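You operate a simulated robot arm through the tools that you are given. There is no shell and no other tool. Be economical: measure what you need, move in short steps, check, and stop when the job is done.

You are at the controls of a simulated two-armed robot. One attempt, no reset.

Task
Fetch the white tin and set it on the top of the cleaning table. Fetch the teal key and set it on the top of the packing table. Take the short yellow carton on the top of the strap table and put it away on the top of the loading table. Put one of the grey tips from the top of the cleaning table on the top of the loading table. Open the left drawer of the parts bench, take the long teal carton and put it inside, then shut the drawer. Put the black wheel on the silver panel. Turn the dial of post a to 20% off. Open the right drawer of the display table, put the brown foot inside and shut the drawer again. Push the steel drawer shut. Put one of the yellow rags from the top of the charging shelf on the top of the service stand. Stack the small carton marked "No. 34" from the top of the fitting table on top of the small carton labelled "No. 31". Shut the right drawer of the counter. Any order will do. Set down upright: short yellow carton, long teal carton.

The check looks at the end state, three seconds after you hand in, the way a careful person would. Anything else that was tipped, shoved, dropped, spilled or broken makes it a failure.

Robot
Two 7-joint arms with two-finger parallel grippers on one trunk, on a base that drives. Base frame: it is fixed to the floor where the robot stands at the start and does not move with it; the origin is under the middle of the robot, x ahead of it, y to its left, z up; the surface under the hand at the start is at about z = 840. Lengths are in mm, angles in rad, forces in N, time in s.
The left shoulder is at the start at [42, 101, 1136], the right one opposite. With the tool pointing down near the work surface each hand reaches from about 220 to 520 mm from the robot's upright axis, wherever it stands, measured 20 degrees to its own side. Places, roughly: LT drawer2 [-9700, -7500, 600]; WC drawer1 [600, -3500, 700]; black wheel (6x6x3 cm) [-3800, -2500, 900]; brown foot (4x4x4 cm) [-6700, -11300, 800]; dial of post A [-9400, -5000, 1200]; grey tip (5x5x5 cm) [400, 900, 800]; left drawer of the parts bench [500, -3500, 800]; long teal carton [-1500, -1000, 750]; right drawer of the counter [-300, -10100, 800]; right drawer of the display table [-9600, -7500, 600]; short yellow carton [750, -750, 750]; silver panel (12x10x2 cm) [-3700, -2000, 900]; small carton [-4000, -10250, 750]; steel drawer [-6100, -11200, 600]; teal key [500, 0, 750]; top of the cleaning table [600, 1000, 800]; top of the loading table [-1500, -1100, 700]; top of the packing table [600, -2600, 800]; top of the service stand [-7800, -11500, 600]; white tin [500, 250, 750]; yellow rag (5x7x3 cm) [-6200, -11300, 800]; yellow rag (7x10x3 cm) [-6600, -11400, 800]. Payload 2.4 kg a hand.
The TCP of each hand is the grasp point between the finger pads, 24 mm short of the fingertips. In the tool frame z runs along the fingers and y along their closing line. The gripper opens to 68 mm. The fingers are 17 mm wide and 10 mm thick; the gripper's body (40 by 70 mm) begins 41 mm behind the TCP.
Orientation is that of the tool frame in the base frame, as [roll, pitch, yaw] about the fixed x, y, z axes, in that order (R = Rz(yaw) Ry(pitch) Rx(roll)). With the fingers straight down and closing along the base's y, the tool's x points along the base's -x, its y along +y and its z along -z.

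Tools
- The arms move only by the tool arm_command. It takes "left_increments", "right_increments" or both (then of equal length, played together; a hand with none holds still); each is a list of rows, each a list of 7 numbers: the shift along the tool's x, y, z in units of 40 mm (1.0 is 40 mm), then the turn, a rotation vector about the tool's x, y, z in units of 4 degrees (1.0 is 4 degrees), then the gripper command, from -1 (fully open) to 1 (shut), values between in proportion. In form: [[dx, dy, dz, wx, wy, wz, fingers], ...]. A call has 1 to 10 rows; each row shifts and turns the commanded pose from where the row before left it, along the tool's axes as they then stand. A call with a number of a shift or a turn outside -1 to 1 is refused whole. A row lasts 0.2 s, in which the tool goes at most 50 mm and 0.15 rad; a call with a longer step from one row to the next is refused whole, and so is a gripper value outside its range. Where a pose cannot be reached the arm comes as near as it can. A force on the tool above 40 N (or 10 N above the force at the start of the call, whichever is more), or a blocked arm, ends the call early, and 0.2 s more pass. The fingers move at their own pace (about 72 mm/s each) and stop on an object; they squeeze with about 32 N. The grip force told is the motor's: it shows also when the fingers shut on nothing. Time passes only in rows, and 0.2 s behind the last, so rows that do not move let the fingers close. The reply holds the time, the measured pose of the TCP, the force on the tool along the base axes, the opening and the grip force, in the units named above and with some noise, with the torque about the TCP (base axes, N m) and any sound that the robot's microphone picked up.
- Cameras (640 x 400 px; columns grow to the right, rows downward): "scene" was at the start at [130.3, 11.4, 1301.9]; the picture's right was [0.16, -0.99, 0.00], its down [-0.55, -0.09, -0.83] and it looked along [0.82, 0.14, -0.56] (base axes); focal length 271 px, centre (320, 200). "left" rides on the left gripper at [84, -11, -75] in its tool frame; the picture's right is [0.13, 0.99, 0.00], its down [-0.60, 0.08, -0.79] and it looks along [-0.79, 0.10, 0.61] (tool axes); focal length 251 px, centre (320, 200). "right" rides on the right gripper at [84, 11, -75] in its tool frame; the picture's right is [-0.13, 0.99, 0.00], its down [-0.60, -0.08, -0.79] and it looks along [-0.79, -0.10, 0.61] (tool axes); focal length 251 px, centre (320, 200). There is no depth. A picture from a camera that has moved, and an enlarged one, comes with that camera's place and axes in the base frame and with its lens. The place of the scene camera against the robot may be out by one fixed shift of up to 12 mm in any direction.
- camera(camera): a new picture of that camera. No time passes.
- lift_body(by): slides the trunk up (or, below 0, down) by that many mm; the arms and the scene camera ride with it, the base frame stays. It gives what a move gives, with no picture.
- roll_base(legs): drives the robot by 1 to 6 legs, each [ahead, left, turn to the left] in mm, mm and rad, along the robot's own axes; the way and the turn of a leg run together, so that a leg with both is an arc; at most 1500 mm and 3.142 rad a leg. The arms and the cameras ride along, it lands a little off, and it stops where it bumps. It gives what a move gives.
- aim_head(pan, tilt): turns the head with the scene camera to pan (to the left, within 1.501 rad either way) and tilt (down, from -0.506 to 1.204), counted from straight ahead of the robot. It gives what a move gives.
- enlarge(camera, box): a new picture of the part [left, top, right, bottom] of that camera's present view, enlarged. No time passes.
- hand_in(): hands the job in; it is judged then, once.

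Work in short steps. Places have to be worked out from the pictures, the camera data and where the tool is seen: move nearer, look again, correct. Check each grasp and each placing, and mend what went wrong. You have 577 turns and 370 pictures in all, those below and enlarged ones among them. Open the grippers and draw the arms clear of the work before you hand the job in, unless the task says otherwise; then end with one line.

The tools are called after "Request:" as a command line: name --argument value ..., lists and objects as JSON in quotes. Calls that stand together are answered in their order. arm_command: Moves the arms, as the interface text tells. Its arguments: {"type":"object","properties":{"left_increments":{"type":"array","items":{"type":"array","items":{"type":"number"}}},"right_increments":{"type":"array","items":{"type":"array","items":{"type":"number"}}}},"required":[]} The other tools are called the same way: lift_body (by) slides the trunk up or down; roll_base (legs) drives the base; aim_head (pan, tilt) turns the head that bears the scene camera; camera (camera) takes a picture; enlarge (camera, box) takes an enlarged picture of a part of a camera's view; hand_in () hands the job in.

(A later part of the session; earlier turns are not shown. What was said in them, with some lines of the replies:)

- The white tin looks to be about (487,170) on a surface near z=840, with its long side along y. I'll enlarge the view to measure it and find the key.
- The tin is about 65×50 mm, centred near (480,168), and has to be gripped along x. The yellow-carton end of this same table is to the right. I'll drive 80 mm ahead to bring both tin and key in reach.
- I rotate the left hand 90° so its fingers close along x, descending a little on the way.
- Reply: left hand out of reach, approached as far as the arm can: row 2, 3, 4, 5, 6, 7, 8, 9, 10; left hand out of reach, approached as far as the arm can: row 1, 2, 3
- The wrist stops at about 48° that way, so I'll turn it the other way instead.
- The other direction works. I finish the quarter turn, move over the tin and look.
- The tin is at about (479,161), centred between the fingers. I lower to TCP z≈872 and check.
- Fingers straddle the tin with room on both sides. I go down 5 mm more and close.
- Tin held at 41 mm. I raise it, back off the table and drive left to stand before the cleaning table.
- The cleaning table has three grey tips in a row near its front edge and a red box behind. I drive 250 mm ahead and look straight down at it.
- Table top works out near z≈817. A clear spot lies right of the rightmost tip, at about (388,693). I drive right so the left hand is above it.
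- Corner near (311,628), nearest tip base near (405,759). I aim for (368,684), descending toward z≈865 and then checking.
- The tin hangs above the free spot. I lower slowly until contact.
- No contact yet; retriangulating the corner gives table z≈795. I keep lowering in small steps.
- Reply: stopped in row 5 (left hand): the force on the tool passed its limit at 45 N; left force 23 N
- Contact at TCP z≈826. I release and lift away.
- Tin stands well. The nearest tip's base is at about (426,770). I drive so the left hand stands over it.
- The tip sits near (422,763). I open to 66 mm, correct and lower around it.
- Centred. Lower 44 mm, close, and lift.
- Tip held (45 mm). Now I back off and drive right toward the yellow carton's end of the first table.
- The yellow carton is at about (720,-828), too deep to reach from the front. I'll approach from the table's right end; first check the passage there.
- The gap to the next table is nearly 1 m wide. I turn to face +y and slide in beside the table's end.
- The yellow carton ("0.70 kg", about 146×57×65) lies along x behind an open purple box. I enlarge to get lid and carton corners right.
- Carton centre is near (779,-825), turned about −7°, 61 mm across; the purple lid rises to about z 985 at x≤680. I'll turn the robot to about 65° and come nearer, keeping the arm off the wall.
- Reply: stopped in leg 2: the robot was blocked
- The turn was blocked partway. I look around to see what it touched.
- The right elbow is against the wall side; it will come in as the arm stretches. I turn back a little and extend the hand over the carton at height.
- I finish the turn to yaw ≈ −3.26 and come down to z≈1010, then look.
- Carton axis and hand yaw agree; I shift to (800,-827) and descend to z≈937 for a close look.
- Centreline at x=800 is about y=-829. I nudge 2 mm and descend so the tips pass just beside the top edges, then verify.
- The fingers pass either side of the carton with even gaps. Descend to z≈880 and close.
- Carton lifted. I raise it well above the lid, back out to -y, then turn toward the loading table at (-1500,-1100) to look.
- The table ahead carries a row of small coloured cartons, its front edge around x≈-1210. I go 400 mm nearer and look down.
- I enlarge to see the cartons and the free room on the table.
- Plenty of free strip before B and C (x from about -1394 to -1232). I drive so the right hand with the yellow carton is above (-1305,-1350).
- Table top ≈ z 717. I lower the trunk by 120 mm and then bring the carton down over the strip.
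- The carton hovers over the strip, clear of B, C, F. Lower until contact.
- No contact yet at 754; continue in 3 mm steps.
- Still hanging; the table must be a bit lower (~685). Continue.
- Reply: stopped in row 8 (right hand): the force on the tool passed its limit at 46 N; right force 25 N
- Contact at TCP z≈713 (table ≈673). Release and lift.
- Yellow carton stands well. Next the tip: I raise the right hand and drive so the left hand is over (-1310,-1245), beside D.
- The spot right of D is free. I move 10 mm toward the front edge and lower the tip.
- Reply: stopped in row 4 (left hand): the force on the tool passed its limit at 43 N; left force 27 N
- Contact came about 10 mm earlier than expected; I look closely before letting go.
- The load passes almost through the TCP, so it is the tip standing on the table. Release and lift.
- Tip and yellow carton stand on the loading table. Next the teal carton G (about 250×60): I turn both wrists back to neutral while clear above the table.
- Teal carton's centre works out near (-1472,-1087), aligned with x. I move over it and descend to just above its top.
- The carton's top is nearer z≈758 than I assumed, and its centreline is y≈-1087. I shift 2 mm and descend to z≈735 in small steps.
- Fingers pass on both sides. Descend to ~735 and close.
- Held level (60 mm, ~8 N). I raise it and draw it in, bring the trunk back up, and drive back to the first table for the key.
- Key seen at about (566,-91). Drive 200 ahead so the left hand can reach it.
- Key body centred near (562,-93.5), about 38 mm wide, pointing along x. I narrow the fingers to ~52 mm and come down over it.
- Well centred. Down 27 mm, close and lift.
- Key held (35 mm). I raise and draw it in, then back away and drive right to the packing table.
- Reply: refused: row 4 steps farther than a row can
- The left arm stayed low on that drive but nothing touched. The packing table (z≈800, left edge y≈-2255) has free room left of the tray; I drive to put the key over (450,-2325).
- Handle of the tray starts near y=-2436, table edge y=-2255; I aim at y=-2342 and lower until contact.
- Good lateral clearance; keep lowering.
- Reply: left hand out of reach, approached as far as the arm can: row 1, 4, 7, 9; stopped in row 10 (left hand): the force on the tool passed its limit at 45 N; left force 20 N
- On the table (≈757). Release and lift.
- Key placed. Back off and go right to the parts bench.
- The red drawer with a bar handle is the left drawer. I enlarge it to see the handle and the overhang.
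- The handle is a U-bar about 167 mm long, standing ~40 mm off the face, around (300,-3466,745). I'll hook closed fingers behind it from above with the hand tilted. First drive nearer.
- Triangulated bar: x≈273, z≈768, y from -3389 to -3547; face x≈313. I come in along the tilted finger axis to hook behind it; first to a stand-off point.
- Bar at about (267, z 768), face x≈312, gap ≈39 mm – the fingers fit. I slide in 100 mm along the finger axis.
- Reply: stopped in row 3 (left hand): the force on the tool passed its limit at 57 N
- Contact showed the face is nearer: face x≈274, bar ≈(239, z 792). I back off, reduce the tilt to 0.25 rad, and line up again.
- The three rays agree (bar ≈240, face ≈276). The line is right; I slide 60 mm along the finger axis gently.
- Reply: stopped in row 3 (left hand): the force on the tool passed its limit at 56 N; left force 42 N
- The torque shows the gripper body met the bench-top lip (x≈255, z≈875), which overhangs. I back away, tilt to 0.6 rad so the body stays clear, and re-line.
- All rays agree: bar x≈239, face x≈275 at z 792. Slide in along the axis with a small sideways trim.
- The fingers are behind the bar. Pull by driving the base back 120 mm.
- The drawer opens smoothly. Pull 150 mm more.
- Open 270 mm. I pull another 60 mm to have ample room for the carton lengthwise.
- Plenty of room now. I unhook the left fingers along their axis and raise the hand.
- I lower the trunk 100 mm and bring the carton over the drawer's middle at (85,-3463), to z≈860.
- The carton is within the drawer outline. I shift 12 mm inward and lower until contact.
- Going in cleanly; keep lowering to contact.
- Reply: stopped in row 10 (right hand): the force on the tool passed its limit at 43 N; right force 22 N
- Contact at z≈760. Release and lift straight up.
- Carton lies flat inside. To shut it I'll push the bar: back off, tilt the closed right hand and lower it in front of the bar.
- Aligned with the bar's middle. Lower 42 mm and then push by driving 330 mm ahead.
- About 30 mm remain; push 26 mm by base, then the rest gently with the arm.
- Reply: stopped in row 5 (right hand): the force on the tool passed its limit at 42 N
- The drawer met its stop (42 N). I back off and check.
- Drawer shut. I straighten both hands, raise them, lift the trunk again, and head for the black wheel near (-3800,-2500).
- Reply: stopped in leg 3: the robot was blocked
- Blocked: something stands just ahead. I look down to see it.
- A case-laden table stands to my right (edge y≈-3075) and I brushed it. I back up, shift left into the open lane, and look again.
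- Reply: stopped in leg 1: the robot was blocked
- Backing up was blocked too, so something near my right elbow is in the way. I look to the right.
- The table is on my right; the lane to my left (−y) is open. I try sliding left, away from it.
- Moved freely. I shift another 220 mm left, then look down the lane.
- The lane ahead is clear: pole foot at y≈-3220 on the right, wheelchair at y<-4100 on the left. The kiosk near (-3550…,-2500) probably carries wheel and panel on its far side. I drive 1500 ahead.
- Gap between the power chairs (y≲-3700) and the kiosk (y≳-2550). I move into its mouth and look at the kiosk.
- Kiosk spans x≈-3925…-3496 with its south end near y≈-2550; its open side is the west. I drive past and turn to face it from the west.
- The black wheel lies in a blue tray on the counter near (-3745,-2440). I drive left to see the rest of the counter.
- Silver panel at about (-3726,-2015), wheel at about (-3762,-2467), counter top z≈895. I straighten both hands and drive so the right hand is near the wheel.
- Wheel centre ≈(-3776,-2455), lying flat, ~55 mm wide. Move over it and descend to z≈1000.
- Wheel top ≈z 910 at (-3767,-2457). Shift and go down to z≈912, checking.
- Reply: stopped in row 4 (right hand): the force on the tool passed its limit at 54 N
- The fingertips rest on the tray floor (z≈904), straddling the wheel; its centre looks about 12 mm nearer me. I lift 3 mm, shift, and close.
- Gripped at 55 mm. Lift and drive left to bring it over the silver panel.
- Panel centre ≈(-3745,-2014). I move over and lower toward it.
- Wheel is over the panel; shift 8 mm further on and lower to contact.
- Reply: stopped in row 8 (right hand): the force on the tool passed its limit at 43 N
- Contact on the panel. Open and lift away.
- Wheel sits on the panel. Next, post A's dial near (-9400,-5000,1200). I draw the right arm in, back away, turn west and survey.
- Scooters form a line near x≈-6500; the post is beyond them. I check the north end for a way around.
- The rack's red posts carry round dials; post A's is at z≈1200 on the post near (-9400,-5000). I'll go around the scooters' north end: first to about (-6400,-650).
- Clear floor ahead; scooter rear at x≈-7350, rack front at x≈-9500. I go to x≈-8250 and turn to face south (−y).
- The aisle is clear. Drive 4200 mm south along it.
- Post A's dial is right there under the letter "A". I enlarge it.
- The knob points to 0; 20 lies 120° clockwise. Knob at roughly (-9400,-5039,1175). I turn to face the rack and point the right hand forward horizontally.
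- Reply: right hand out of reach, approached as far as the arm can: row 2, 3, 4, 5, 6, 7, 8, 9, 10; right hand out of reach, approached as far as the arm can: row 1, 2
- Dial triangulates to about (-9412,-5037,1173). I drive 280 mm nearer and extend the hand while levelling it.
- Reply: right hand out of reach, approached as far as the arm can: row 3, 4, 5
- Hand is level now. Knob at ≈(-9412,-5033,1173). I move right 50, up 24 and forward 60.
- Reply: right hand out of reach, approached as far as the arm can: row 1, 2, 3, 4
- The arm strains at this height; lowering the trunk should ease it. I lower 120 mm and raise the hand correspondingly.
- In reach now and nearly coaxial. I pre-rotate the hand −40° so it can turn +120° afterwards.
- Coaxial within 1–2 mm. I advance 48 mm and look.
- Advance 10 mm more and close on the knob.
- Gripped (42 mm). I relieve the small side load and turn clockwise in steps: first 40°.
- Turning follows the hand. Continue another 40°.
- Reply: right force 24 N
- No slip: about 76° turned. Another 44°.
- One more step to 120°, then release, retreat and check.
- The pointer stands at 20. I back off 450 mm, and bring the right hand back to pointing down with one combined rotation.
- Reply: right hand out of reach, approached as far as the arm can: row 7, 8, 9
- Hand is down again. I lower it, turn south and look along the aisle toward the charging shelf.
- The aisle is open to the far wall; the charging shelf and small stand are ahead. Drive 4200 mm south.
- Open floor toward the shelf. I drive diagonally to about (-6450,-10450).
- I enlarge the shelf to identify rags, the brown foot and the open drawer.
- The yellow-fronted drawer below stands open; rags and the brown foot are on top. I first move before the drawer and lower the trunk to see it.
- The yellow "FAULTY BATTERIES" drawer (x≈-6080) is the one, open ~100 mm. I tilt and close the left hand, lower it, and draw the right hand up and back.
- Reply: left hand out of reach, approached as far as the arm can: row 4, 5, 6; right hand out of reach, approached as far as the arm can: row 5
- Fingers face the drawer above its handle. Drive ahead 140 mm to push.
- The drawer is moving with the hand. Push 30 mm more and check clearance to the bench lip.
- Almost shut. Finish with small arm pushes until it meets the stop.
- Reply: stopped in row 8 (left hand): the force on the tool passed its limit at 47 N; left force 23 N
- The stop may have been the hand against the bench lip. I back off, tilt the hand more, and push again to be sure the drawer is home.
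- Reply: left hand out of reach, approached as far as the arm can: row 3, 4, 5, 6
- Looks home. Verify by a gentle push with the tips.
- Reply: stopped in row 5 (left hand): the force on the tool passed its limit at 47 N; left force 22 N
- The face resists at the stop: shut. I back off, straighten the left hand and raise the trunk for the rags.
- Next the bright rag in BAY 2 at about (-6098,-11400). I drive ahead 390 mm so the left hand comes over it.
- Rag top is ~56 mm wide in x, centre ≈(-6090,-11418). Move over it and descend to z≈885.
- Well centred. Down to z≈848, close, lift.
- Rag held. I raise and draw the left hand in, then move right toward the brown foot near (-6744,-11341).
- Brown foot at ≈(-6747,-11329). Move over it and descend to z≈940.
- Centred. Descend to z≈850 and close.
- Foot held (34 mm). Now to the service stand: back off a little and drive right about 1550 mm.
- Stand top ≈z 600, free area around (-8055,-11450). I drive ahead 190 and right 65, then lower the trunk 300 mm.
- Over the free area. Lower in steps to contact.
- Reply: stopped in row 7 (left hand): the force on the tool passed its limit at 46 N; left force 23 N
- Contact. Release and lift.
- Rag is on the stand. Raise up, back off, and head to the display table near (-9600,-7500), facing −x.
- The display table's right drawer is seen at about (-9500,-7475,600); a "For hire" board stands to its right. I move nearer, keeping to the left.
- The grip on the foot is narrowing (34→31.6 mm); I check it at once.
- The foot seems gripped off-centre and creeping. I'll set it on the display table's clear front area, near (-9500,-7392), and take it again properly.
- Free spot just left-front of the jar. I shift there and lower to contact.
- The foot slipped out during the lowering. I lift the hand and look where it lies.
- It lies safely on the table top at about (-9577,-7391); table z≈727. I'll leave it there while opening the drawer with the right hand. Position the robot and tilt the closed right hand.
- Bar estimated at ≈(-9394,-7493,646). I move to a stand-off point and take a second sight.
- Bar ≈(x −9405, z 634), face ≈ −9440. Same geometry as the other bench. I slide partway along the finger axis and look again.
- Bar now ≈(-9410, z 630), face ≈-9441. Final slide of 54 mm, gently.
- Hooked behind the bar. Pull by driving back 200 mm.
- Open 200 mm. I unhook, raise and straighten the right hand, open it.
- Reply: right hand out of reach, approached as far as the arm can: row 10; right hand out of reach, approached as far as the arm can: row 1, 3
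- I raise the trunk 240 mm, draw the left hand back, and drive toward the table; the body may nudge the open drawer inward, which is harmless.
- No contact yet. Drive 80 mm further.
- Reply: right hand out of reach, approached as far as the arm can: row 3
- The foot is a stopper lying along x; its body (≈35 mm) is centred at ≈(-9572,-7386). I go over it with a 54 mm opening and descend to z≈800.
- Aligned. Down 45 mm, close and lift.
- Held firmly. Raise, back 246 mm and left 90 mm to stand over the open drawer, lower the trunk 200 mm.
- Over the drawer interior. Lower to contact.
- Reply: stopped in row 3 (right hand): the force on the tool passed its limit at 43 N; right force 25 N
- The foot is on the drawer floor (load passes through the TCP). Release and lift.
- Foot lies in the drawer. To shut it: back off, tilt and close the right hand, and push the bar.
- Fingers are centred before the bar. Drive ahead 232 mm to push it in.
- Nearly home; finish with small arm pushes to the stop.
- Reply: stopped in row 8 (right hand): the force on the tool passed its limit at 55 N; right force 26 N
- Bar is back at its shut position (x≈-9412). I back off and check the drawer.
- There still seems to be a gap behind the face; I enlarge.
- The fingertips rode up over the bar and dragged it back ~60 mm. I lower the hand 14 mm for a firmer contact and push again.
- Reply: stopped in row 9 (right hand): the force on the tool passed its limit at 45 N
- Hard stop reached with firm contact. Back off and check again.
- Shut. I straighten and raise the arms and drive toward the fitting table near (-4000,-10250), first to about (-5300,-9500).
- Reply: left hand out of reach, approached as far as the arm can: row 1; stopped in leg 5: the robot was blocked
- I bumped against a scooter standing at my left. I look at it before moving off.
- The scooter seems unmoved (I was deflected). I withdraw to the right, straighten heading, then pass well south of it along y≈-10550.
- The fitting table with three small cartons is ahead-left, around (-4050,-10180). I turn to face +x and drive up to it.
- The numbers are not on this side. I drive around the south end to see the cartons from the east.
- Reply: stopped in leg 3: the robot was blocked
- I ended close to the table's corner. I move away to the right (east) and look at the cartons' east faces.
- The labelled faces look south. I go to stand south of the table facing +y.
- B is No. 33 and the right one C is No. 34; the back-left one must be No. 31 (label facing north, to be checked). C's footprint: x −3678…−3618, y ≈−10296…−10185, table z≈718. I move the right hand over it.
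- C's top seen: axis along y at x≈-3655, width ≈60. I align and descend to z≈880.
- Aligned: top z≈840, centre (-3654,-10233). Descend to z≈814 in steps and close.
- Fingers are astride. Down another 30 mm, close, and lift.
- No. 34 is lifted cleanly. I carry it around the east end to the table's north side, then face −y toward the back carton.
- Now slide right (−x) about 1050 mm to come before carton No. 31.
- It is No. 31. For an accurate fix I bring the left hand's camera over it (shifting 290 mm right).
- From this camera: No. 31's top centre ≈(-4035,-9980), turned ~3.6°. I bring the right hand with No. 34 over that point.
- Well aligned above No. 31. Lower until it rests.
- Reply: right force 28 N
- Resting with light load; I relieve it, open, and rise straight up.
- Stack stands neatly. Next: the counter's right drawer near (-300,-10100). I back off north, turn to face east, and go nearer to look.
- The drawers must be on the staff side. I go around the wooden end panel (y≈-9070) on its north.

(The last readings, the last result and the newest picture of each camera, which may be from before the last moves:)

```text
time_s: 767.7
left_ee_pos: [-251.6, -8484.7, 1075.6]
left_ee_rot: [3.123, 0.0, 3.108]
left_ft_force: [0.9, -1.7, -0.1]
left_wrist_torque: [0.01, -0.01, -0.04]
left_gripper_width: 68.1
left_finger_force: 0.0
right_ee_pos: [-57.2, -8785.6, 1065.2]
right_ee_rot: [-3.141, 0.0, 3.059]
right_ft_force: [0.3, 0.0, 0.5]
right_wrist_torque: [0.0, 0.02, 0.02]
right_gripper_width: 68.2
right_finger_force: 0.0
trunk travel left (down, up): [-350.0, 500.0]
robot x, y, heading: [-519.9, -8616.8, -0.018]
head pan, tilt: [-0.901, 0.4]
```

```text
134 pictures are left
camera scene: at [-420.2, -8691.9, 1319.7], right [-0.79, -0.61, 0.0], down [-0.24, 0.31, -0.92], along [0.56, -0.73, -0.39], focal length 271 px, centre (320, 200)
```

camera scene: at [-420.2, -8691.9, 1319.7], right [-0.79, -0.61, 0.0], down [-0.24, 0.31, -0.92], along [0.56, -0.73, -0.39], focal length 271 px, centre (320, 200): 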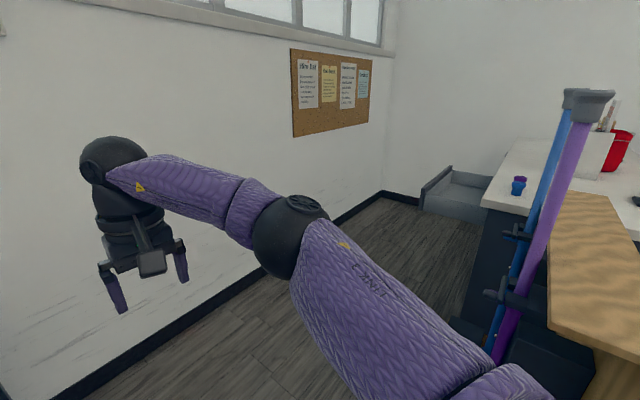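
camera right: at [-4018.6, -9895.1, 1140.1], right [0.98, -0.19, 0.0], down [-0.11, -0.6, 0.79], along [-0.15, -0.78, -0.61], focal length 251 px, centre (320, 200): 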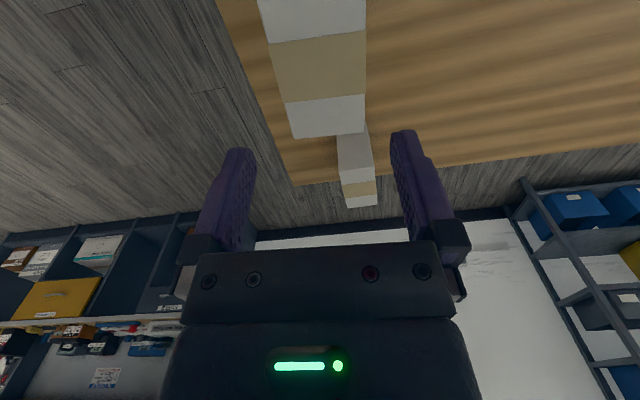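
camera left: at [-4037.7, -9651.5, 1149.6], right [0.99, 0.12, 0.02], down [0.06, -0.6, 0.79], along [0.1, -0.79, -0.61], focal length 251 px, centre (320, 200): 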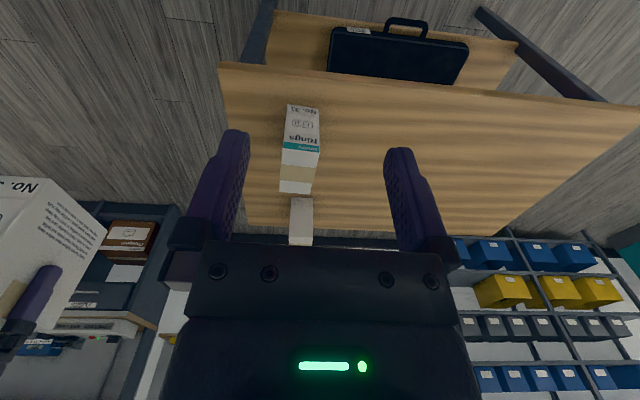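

An open drawer is visible on the staff side near (-60,-10240). I enter the staff area: shift clear of the bench, go to x≈50, turn south, and look.

Request:
roll_base --legs '[[0, -150, 0], [570, 0, 0], [0, 0, -1.555], [350, 150, 0]]'

Request:
aim_head --pan -0.3 --tilt 0.4

Request:
camera --camera "scene"

```text
time_s: 777.8
left_ee_pos: [343.7, -9387.6, 1075.0]
left_ee_rot: [3.124, 0.001, 1.558]
left_ft_force: [-0.6, -0.1, 0.6]
left_wrist_torque: [0.0, 0.02, -0.01]
left_gripper_width: 67.8
left_finger_force: 0.0
right_ee_pos: [46.9, -9589.4, 1064.3]
right_ee_rot: [3.141, 0.001, 1.511]
right_ft_force: [-0.2, 0.8, 0.5]
right_wrist_torque: [0.01, 0.01, 0.01]
right_gripper_width: 68.0
right_finger_force: 0.1
trunk travel left (down, up): [-350.0, 500.0]
robot x, y, heading: [206.1, -9123.0, -1.561]
head pan, tilt: [-0.901, 0.4]
```

```text
time_s: 778.8
left_ee_pos: [343.7, -9388.7, 1074.2]
left_ee_rot: [3.124, 0.002, 1.558]
left_ft_force: [0.3, 0.3, -0.8]
left_wrist_torque: [0.0, 0.04, 0.0]
left_gripper_width: 68.0
left_finger_force: 0.0
right_ee_pos: [44.6, -9589.4, 1065.1]
right_ee_rot: [-3.14, 0.003, 1.511]
right_ft_force: [0.1, 0.9, 0.3]
right_wrist_torque: [0.01, 0.01, -0.01]
right_gripper_width: 68.1
right_finger_force: 0.1
trunk travel left (down, up): [-350.0, 500.0]
robot x, y, heading: [208.8, -9126.5, -1.564]
head pan, tilt: [-0.3, 0.4]
```

```text
133 pictures are left
camera scene: at [184.1, -9254.0, 1319.7], right [-0.96, 0.29, 0.0], down [0.11, 0.37, -0.92], along [-0.27, -0.88, -0.39], focal length 271 px, centre (320, 200)
```

scene: 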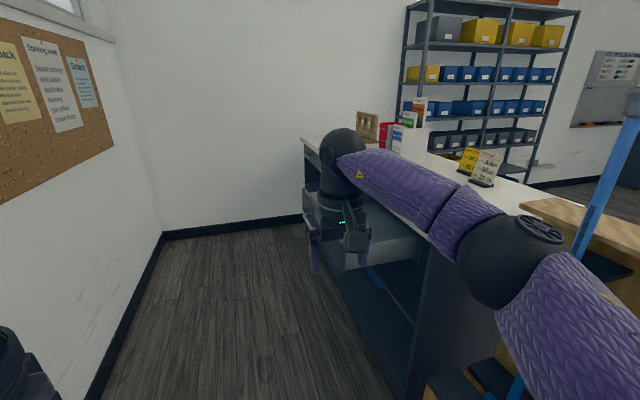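

Clear corridor. I go 950 mm further south keeping x≈380, then turn to face the counter (−x).

Request:
roll_base --legs '[[950, 160, 0], [0, 0, -1.575]]'

Request:
aim_head --pan 0.0 --tilt 0.6

Request:
camera --camera "scene"

```text
time_s: 787.7
left_ee_pos: [107.7, -10218.3, 1075.4]
left_ee_rot: [3.124, 0.002, -0.013]
left_ft_force: [0.0, 0.2, -1.5]
left_wrist_torque: [0.02, 0.01, -0.03]
left_gripper_width: 68.0
left_finger_force: 0.0
right_ee_pos: [-93.9, -9921.7, 1064.6]
right_ee_rot: [3.142, 0.001, -0.061]
right_ft_force: [-1.1, -0.5, 0.1]
right_wrist_torque: [0.0, -0.01, 0.0]
right_gripper_width: 67.8
right_finger_force: 0.0
trunk travel left (down, up): [-350.0, 500.0]
robot x, y, heading: [370.4, -10080.1, -3.135]
head pan, tilt: [-0.3, 0.4]
```

```text
time_s: 788.5
left_ee_pos: [108.3, -10217.8, 1075.7]
left_ee_rot: [3.124, 0.002, -0.011]
left_ft_force: [0.3, 0.3, 0.1]
left_wrist_torque: [0.0, 0.0, 0.05]
left_gripper_width: 67.9
left_finger_force: 0.0
right_ee_pos: [-93.5, -9922.7, 1065.6]
right_ee_rot: [3.141, 0.001, -0.061]
right_ft_force: [-0.1, 0.6, -0.4]
right_wrist_torque: [0.01, -0.03, -0.01]
right_gripper_width: 68.1
right_finger_force: 0.1
trunk travel left (down, up): [-350.0, 500.0]
robot x, y, heading: [372.8, -10079.6, -3.137]
head pan, tilt: [0.0, 0.6]
```

```text
132 pictures are left
camera scene: at [249.2, -10086.7, 1301.5], right [-0.01, 1.0, 0.0], down [0.56, 0.0, -0.83], along [-0.83, 0.0, -0.56], focal length 271 px, centre (320, 200)
```

scene: 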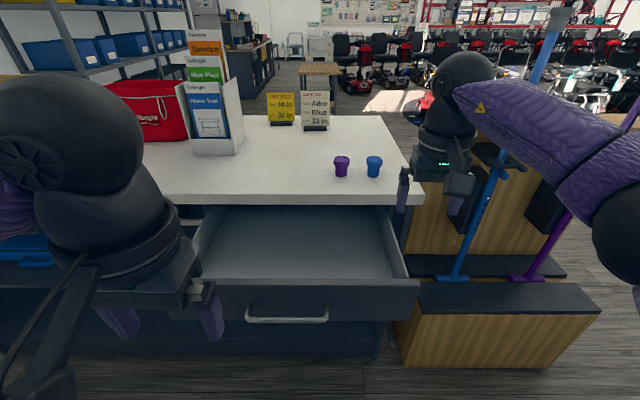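

The right drawer is open ~200 mm; its bar is near y≈-10157. I shift left 235 mm and ready the right hand, closed and tilted, as before.

Request:
roll_base --legs '[[0, 235, 0]]'

Request:
arm_command --right_increments '[[0.6, 0, 0, 0, -1, -0.5, 1], [0.6, 0, 0, 0, -1, -0.4, 1], [0.4, 0, 0, 0, -1, 0, 1], [0, 0, 0.3, 0, -1, 0, 1], [0, 0, 0.6, 0, -1, 0, 1], [0, 0, 0.8, 0, -1, 0, 1], [0, 0, 0.8, 0, 0, 0, 1], [0, 0, 0, 0, 0, 0, 1]]'

Request:
camera --camera "right"

Request:
camera --camera "scene"

```text
time_s: 790.2
left_ee_pos: [109.9, -10455.3, 1076.9]
left_ee_rot: [3.126, 0.002, -0.012]
left_ft_force: [0.3, 0.4, 0.5]
left_wrist_torque: [-0.01, -0.02, 0.03]
left_gripper_width: 68.2
left_finger_force: 0.1
right_ee_pos: [-91.2, -10157.9, 1065.2]
right_ee_rot: [-3.141, 0.001, -0.062]
right_ft_force: [-0.4, 0.0, 0.7]
right_wrist_torque: [-0.02, -0.03, -0.02]
right_gripper_width: 68.3
right_finger_force: 0.2
trunk travel left (down, up): [-350.0, 500.0]
robot x, y, heading: [372.0, -10317.4, -3.133]
head pan, tilt: [0.0, 0.6]
```

```text
time_s: 792.0
left_ee_pos: [109.7, -10453.2, 1074.9]
left_ee_rot: [3.125, 0.001, -0.012]
left_ft_force: [-0.4, 0.6, 0.1]
left_wrist_torque: [-0.04, 0.01, 0.04]
left_gripper_width: 67.9
left_finger_force: 0.0
right_ee_pos: [-60.7, -10158.8, 965.3]
right_ee_rot: [-3.137, 0.421, 0.003]
right_ft_force: [0.6, 0.4, 0.5]
right_wrist_torque: [0.02, 0.01, 0.0]
right_gripper_width: 0.0
right_finger_force: 23.6
trunk travel left (down, up): [-350.0, 500.0]
robot x, y, heading: [377.4, -10317.2, -3.128]
head pan, tilt: [0.0, 0.6]
```

```text
131 pictures are left
camera right: at [46.9, -10168.8, 999.6], right [-0.12, -0.99, 0.05], down [-0.23, 0.07, 0.97], along [-0.97, 0.1, -0.23], focal length 251 px, centre (320, 200)
```

right: 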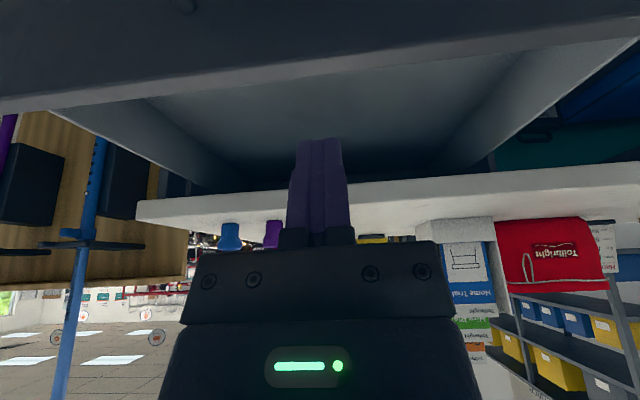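

```text
130 pictures are left
camera scene: at [250.8, -10321.7, 1301.4], right [-0.01, 1.0, 0.0], down [0.57, 0.0, -0.82], along [-0.82, -0.01, -0.57], focal length 271 px, centre (320, 200)
```

scene: 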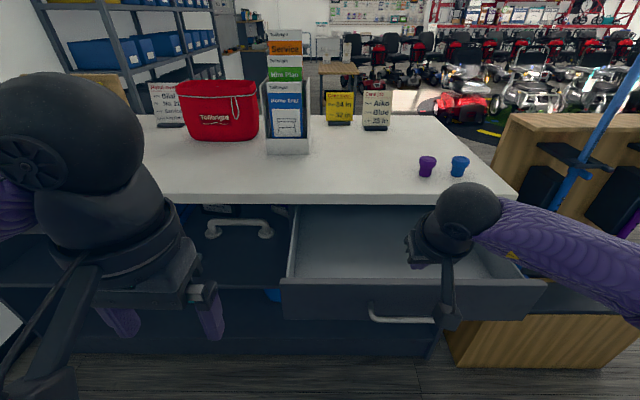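

The bar sits higher, near (x −27, z 850), and my hand is above the drawer's interior. I back off 120 mm before lowering.

Request:
roll_base --legs '[[-120, 0, 0]]'

Request:
arm_command --right_increments '[[0.2, 0, 0.5, 0, 0, 0, 1], [0.2, 0, 0.5, 0, 0, 0, 1], [0.2, 0, 0.5, 0, 0, 0, 1], [0, 0, 0, 0, 0, 0, 1]]'

Request:
camera --camera "right"

```text
time_s: 793.3
left_ee_pos: [230.8, -10452.9, 1075.4]
left_ee_rot: [3.124, 0.001, -0.014]
left_ft_force: [0.1, 0.4, -0.6]
left_wrist_torque: [-0.01, -0.02, 0.01]
left_gripper_width: 67.9
left_finger_force: 0.1
right_ee_pos: [61.2, -10158.0, 966.5]
right_ee_rot: [-3.135, 0.42, 0.004]
right_ft_force: [0.6, 1.0, -0.8]
right_wrist_torque: [0.01, -0.01, -0.02]
right_gripper_width: 0.0
right_finger_force: 23.3
trunk travel left (down, up): [-350.0, 500.0]
robot x, y, heading: [494.5, -10314.7, -3.139]
head pan, tilt: [0.0, 0.6]
```

```text
time_s: 794.3
left_ee_pos: [229.7, -10453.2, 1074.9]
left_ee_rot: [3.124, 0.002, -0.012]
left_ft_force: [0.2, 0.4, -0.2]
left_wrist_torque: [0.0, 0.03, 0.04]
left_gripper_width: 67.9
left_finger_force: 0.2
right_ee_pos: [56.1, -10158.6, 901.5]
right_ee_rot: [-3.137, 0.421, 0.005]
right_ft_force: [0.1, 1.0, -0.1]
right_wrist_torque: [0.01, -0.01, -0.02]
right_gripper_width: 0.0
right_finger_force: 23.1
trunk travel left (down, up): [-350.0, 500.0]
robot x, y, heading: [494.5, -10318.8, -3.131]
head pan, tilt: [0.0, 0.6]
```

```text
129 pictures are left
camera right: at [163.9, -10167.6, 935.3], right [-0.12, -0.99, 0.05], down [-0.23, 0.07, 0.97], along [-0.97, 0.1, -0.23], focal length 251 px, centre (320, 200)
```

right: 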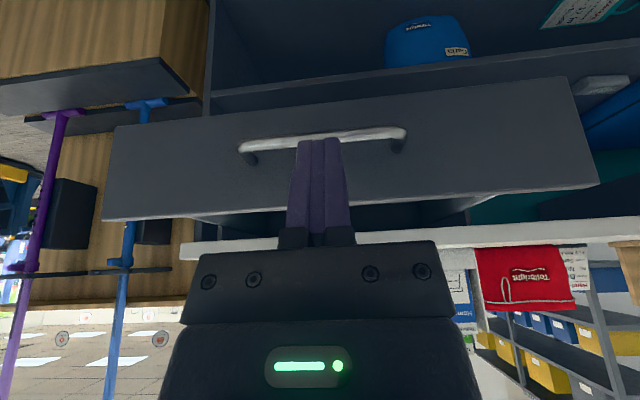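

Bar at ≈(-30,-10153,837). Lower to TCP z≈845 in front of it, then push by driving forward.

Request:
arm_command --right_increments '[[0.19, -0.13, 0.43, 0, 0, 0, 1], [0.19, 0, 0.43, 0, 0, 0, 1], [0.19, 0, 0.42, 0, 0, 0, 1], [0, 0, 0, 0, 0, 0, 1]]'

Request:
roll_base --legs '[[180, 0, 0]]'

Request:
camera --camera "right"

Request:
camera --camera "scene"

```text
time_s: 795.3
left_ee_pos: [231.3, -10452.7, 1075.0]
left_ee_rot: [3.123, 0.002, -0.011]
left_ft_force: [-0.5, -0.2, 0.4]
left_wrist_torque: [-0.01, -0.01, 0.0]
left_gripper_width: 68.1
left_finger_force: 0.0
right_ee_pos: [57.2, -10151.8, 844.7]
right_ee_rot: [-3.137, 0.42, 0.005]
right_ft_force: [0.8, -1.4, -0.4]
right_wrist_torque: [-0.02, -0.02, -0.06]
right_gripper_width: 0.0
right_finger_force: 23.5
trunk travel left (down, up): [-350.0, 500.0]
robot x, y, heading: [496.6, -10319.0, -3.134]
head pan, tilt: [0.0, 0.6]
```

```text
time_s: 796.8
left_ee_pos: [48.6, -10454.6, 1075.2]
left_ee_rot: [3.123, -0.001, -0.012]
left_ft_force: [-0.1, -0.4, -0.4]
left_wrist_torque: [0.01, 0.01, 0.02]
left_gripper_width: 68.0
left_finger_force: 0.1
right_ee_pos: [-124.9, -10152.7, 845.4]
right_ee_rot: [-3.136, 0.42, 0.004]
right_ft_force: [-0.9, -0.2, 0.0]
right_wrist_torque: [0.0, 0.0, 0.0]
right_gripper_width: 0.2
right_finger_force: 23.6
trunk travel left (down, up): [-350.0, 500.0]
robot x, y, heading: [316.1, -10316.5, -3.14]
head pan, tilt: [0.0, 0.6]
```

```text
128 pictures are left
camera right: at [-16.6, -10162.7, 879.3], right [-0.12, -0.99, 0.05], down [-0.23, 0.07, 0.97], along [-0.97, 0.1, -0.23], focal length 251 px, centre (320, 200)
```

right: 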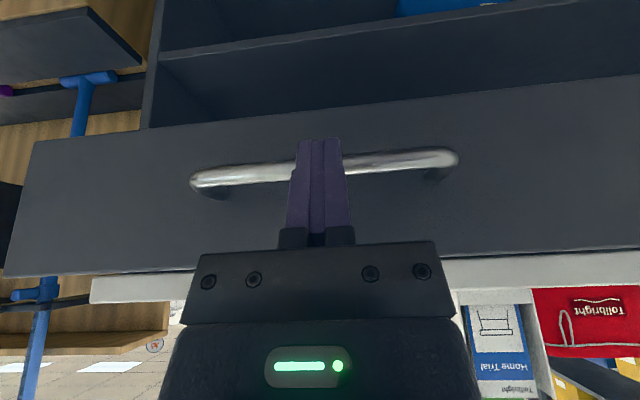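

```text
127 pictures are left
camera scene: at [189.7, -10321.9, 1301.4], right [-0.01, 1.0, 0.0], down [0.57, 0.0, -0.82], along [-0.82, -0.01, -0.57], focal length 271 px, centre (320, 200)
```

scene: 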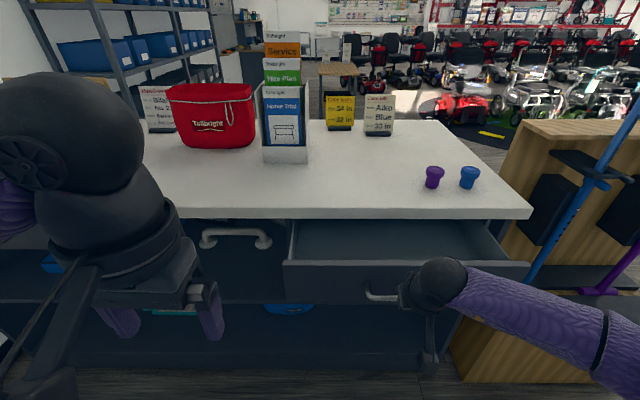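

The drawer follows. About 190 mm remain (left drawer's shut bar is at x≈-334). Drive 165 mm more.

Request:
roll_base --legs '[[120, 0, 0]]'

Request:
camera --camera "right"

Request:
camera --camera "scene"

```text
time_s: 798.0
left_ee_pos: [-71.4, -10454.2, 1075.6]
left_ee_rot: [3.124, 0.0, -0.012]
left_ft_force: [-0.3, 0.4, 0.4]
left_wrist_torque: [0.03, -0.01, 0.01]
left_gripper_width: 68.2
left_finger_force: 0.1
right_ee_pos: [-244.8, -10153.6, 845.7]
right_ee_rot: [-3.135, 0.42, 0.005]
right_ft_force: [-0.1, 0.2, -0.7]
right_wrist_torque: [0.01, 0.05, -0.02]
right_gripper_width: 0.0
right_finger_force: 23.4
trunk travel left (down, up): [-350.0, 500.0]
robot x, y, heading: [194.0, -10316.7, -3.132]
head pan, tilt: [0.0, 0.6]
```

```text
126 pictures are left
camera right: at [-137.1, -10163.6, 879.3], right [-0.12, -0.99, 0.05], down [-0.23, 0.07, 0.97], along [-0.97, 0.1, -0.23], focal length 251 px, centre (320, 200)
```

right: 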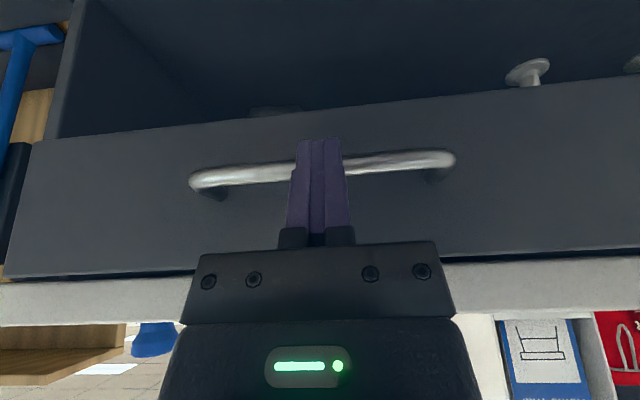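

```text
125 pictures are left
camera scene: at [69.3, -10322.6, 1301.4], right [-0.01, 1.0, 0.0], down [0.57, 0.0, -0.82], along [-0.82, -0.01, -0.57], focal length 271 px, centre (320, 200)
```

scene: 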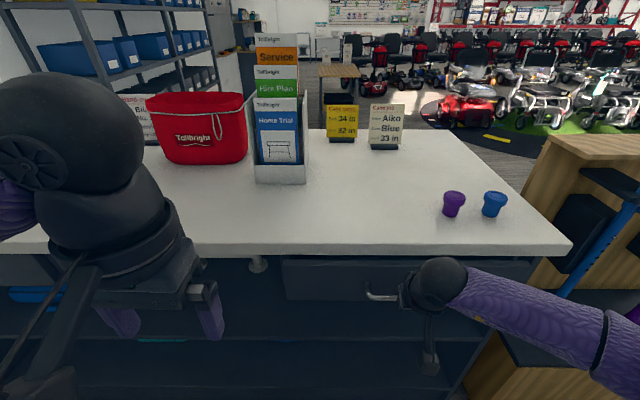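

Almost shut. Finish with small arm pushes to the stop.

Request:
arm_command --right_increments '[[-0.09, 0, 0.04, 0, 0, 0, 1], [-0.09, 0, 0.04, 0, 0, 0, 1], [-0.09, 0, 0.04, 0, 0, 0, 1], [-0.09, 0, 0.04, 0, 0, 0, 1], [-0.09, 0, 0.04, 0, 0, 0, 1], [-0.09, 0, 0.04, 0, 0, 0, 1], [-0.09, 0, 0.04, 0, 0, 0, 1], [-0.09, 0, 0.04, 0, 0, 0, 1], [-0.09, 0, 0.04, 0, 0, 0, 1], [-0.09, 0, 0.04, 0, 0, 0, 1]]'

Request:
camera --camera "right"

```text
time_s: 800.2
left_ee_pos: [-70.0, -10455.2, 1075.5]
left_ee_rot: [3.123, 0.003, -0.012]
left_ft_force: [1.2, -0.2, -1.0]
left_wrist_torque: [0.03, -0.01, 0.0]
left_gripper_width: 68.0
left_finger_force: 0.1
right_ee_pos: [-283.1, -10154.1, 846.6]
right_ee_rot: [-3.136, 0.42, 0.004]
right_ft_force: [9.3, 0.5, -0.8]
right_wrist_torque: [0.08, -0.17, -0.02]
right_gripper_width: 0.0
right_finger_force: 23.9
trunk travel left (down, up): [-350.0, 500.0]
robot x, y, heading: [191.5, -10321.3, -3.137]
head pan, tilt: [0.0, 0.6]
```

```text
124 pictures are left
camera right: at [-175.3, -10163.6, 879.6], right [-0.12, -0.99, 0.05], down [-0.23, 0.07, 0.97], along [-0.97, 0.1, -0.24], focal length 251 px, centre (320, 200)
```

right: 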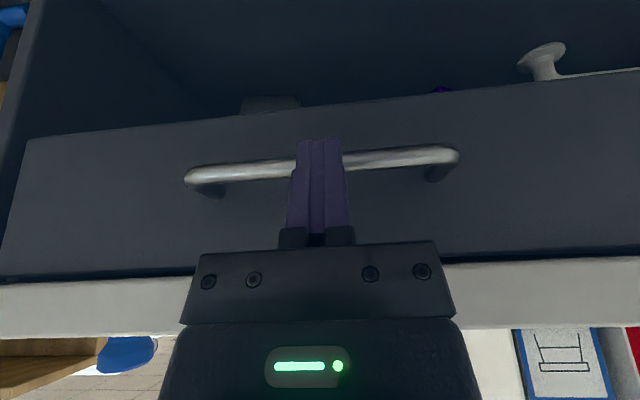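

Request:
arm_command --right_increments '[[-0.07, 0, 0.03, 0, 0, 0, 1], [-0.07, 0, 0.03, 0, 0, 0, 1], [-0.07, 0, 0.03, 0, 0, 0, 1], [-0.07, 0, 0.03, 0, 0, 0, 1], [-0.07, 0, 0.03, 0, 0, 0, 1], [-0.07, 0, 0.03, 0, 0, 0, 1], [-0.07, 0, 0.03, 0, 0, 0, 1], [-0.07, 0, 0.03, 0, 0, 0, 1]]'

Request:
camera --camera "right"

```text
time_s: 800.8
left_ee_pos: [-71.8, -10453.8, 1075.8]
left_ee_rot: [3.127, 0.002, -0.014]
left_ft_force: [0.3, 0.2, -0.8]
left_wrist_torque: [0.03, 0.0, 0.01]
left_gripper_width: 68.1
left_finger_force: 0.1
right_ee_pos: [-284.1, -10152.8, 841.9]
right_ee_rot: [-3.136, 0.405, 0.001]
right_ft_force: [11.5, -2.1, -3.6]
right_wrist_torque: [0.13, -0.25, -0.02]
right_gripper_width: 0.0
right_finger_force: 23.2
trunk travel left (down, up): [-350.0, 500.0]
robot x, y, heading: [196.9, -10317.3, -3.137]
head pan, tilt: [0.0, 0.6]
stopped in row 3 (right hand): the force on the tool passed its limit at 44 N (the readings are from after the stop); the commanded pose is now the measured one
```

```text
123 pictures are left
camera right: at [-177.2, -10163.6, 878.1], right [-0.12, -0.99, 0.05], down [-0.24, 0.07, 0.97], along [-0.96, 0.1, -0.25], focal length 251 px, centre (320, 200)
```

right: 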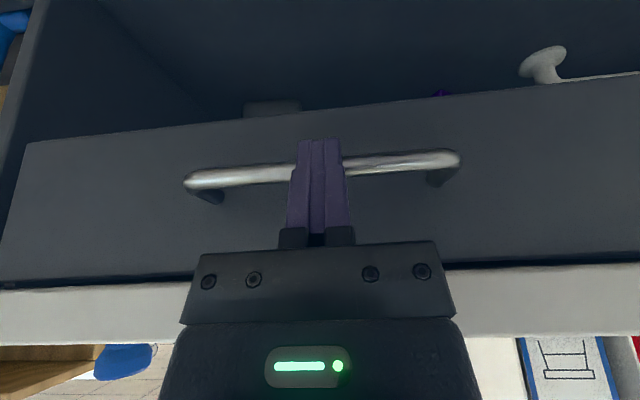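

Stop reached with the load on the fingers. Back off and inspect.

Request:
roll_base --legs '[[-180, 0, 0]]'

Request:
camera --camera "scene"

Request:
camera --camera "right"

```text
time_s: 802.3
left_ee_pos: [105.2, -10454.6, 1075.6]
left_ee_rot: [3.124, 0.002, -0.014]
left_ft_force: [0.6, 0.6, -0.6]
left_wrist_torque: [-0.01, -0.01, -0.04]
left_gripper_width: 68.2
left_finger_force: 0.1
right_ee_pos: [-109.1, -10152.3, 842.8]
right_ee_rot: [-3.136, 0.41, 0.002]
right_ft_force: [0.3, 0.3, -0.1]
right_wrist_torque: [0.05, -0.02, 0.01]
right_gripper_width: 0.0
right_finger_force: 23.4
trunk travel left (down, up): [-350.0, 500.0]
robot x, y, heading: [373.5, -10316.6, -3.136]
head pan, tilt: [0.0, 0.6]
```

```text
122 pictures are left
camera scene: at [247.1, -10321.6, 1301.5], right [-0.01, 1.0, 0.0], down [0.56, 0.0, -0.83], along [-0.83, 0.0, -0.56], focal length 271 px, centre (320, 200)
```

scene: 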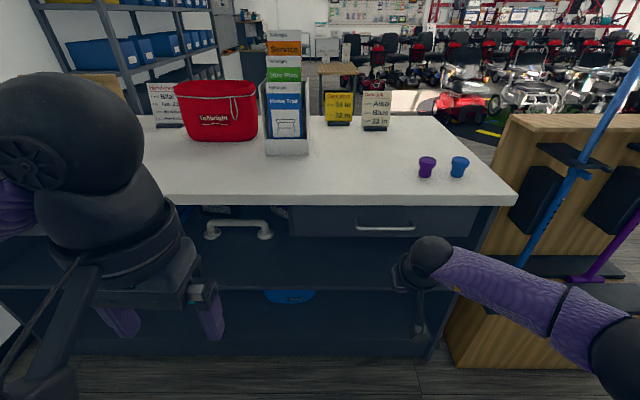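

```text
121 pictures are left
camera right: at [-2.5, -10162.7, 878.7], right [-0.12, -0.99, 0.05], down [-0.24, 0.07, 0.97], along [-0.96, 0.1, -0.24], focal length 251 px, centre (320, 200)
```

right: 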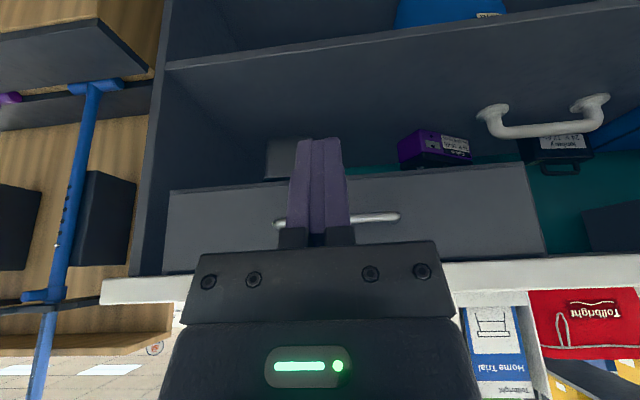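

The counter drawer is shut. I open the right hand, raise it clear, and take a last look at the stack on the fitting table from here.

Request:
arm_command --right_increments '[[0.4, 0, -0.6, 0, 1, 0, -1], [0.4, 0, -0.8, 0, 1, 0, -1], [0, 0, -0.9, 0, 1, 0, -1], [0, 0, -0.9, 0, 1, 0, -1], [0, 0, -0.9, 0, 1, 0, -1], [0, 0, -0.5, 0, 0.8, 0, -1], [0, 0, 0, 0, 0, 0, -1]]'

Request:
aim_head --pan 0.0 --tilt 0.25

Request:
enlarge --camera "scene" --box '[270, 90, 430, 210]'

```text
time_s: 803.9
left_ee_pos: [105.1, -10452.9, 1074.9]
left_ee_rot: [3.123, 0.001, -0.013]
left_ft_force: [0.3, 0.2, 0.2]
left_wrist_torque: [0.01, -0.01, -0.02]
left_gripper_width: 68.2
left_finger_force: 0.0
right_ee_pos: [-38.0, -10152.5, 1009.5]
right_ee_rot: [-3.135, 0.005, 0.001]
right_ft_force: [0.0, 0.3, -0.2]
right_wrist_torque: [0.0, -0.02, 0.02]
right_gripper_width: 68.0
right_finger_force: 0.1
trunk travel left (down, up): [-350.0, 500.0]
robot x, y, heading: [374.0, -10316.6, -3.134]
head pan, tilt: [0.0, 0.6]
```

```text
time_s: 804.8
left_ee_pos: [105.1, -10453.7, 1074.9]
left_ee_rot: [3.123, 0.004, -0.014]
left_ft_force: [-0.4, -0.3, -0.4]
left_wrist_torque: [0.0, 0.01, -0.02]
left_gripper_width: 67.9
left_finger_force: 0.0
right_ee_pos: [-37.9, -10152.6, 1009.0]
right_ee_rot: [-3.136, 0.004, 0.002]
right_ft_force: [-0.1, 0.4, -0.1]
right_wrist_torque: [-0.04, 0.0, 0.0]
right_gripper_width: 67.8
right_finger_force: 0.2
trunk travel left (down, up): [-350.0, 500.0]
robot x, y, heading: [375.9, -10319.4, -3.135]
head pan, tilt: [0.0, 0.25]
```

```text
3.33 times, centred on (350, 150) of scene
camera zoom: at [241.6, -10321.6, 1333.6], right [-0.01, 1.0, 0.0], down [0.25, 0.0, -0.97], along [-0.97, -0.01, -0.25], focal length 905 px, centre (220, 367)
```

zoom: 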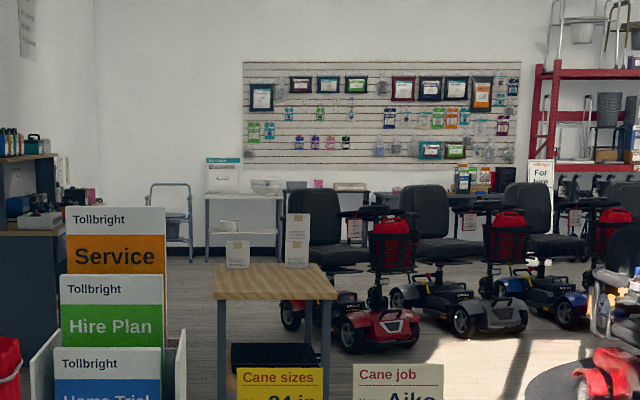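

The stack stands and everything is in place: both grippers are open, empty and clear of the work. I hand the job in.

Request:
hand_in

```text
The job is handed in.
```

All twelve jobs are done and handed in. The brown foot slipped once onto the display table before I put it in the drawer. Near the scooters and the tables I bumped a few times and saw nothing displaced. I did not go back to the first tables for a last look.
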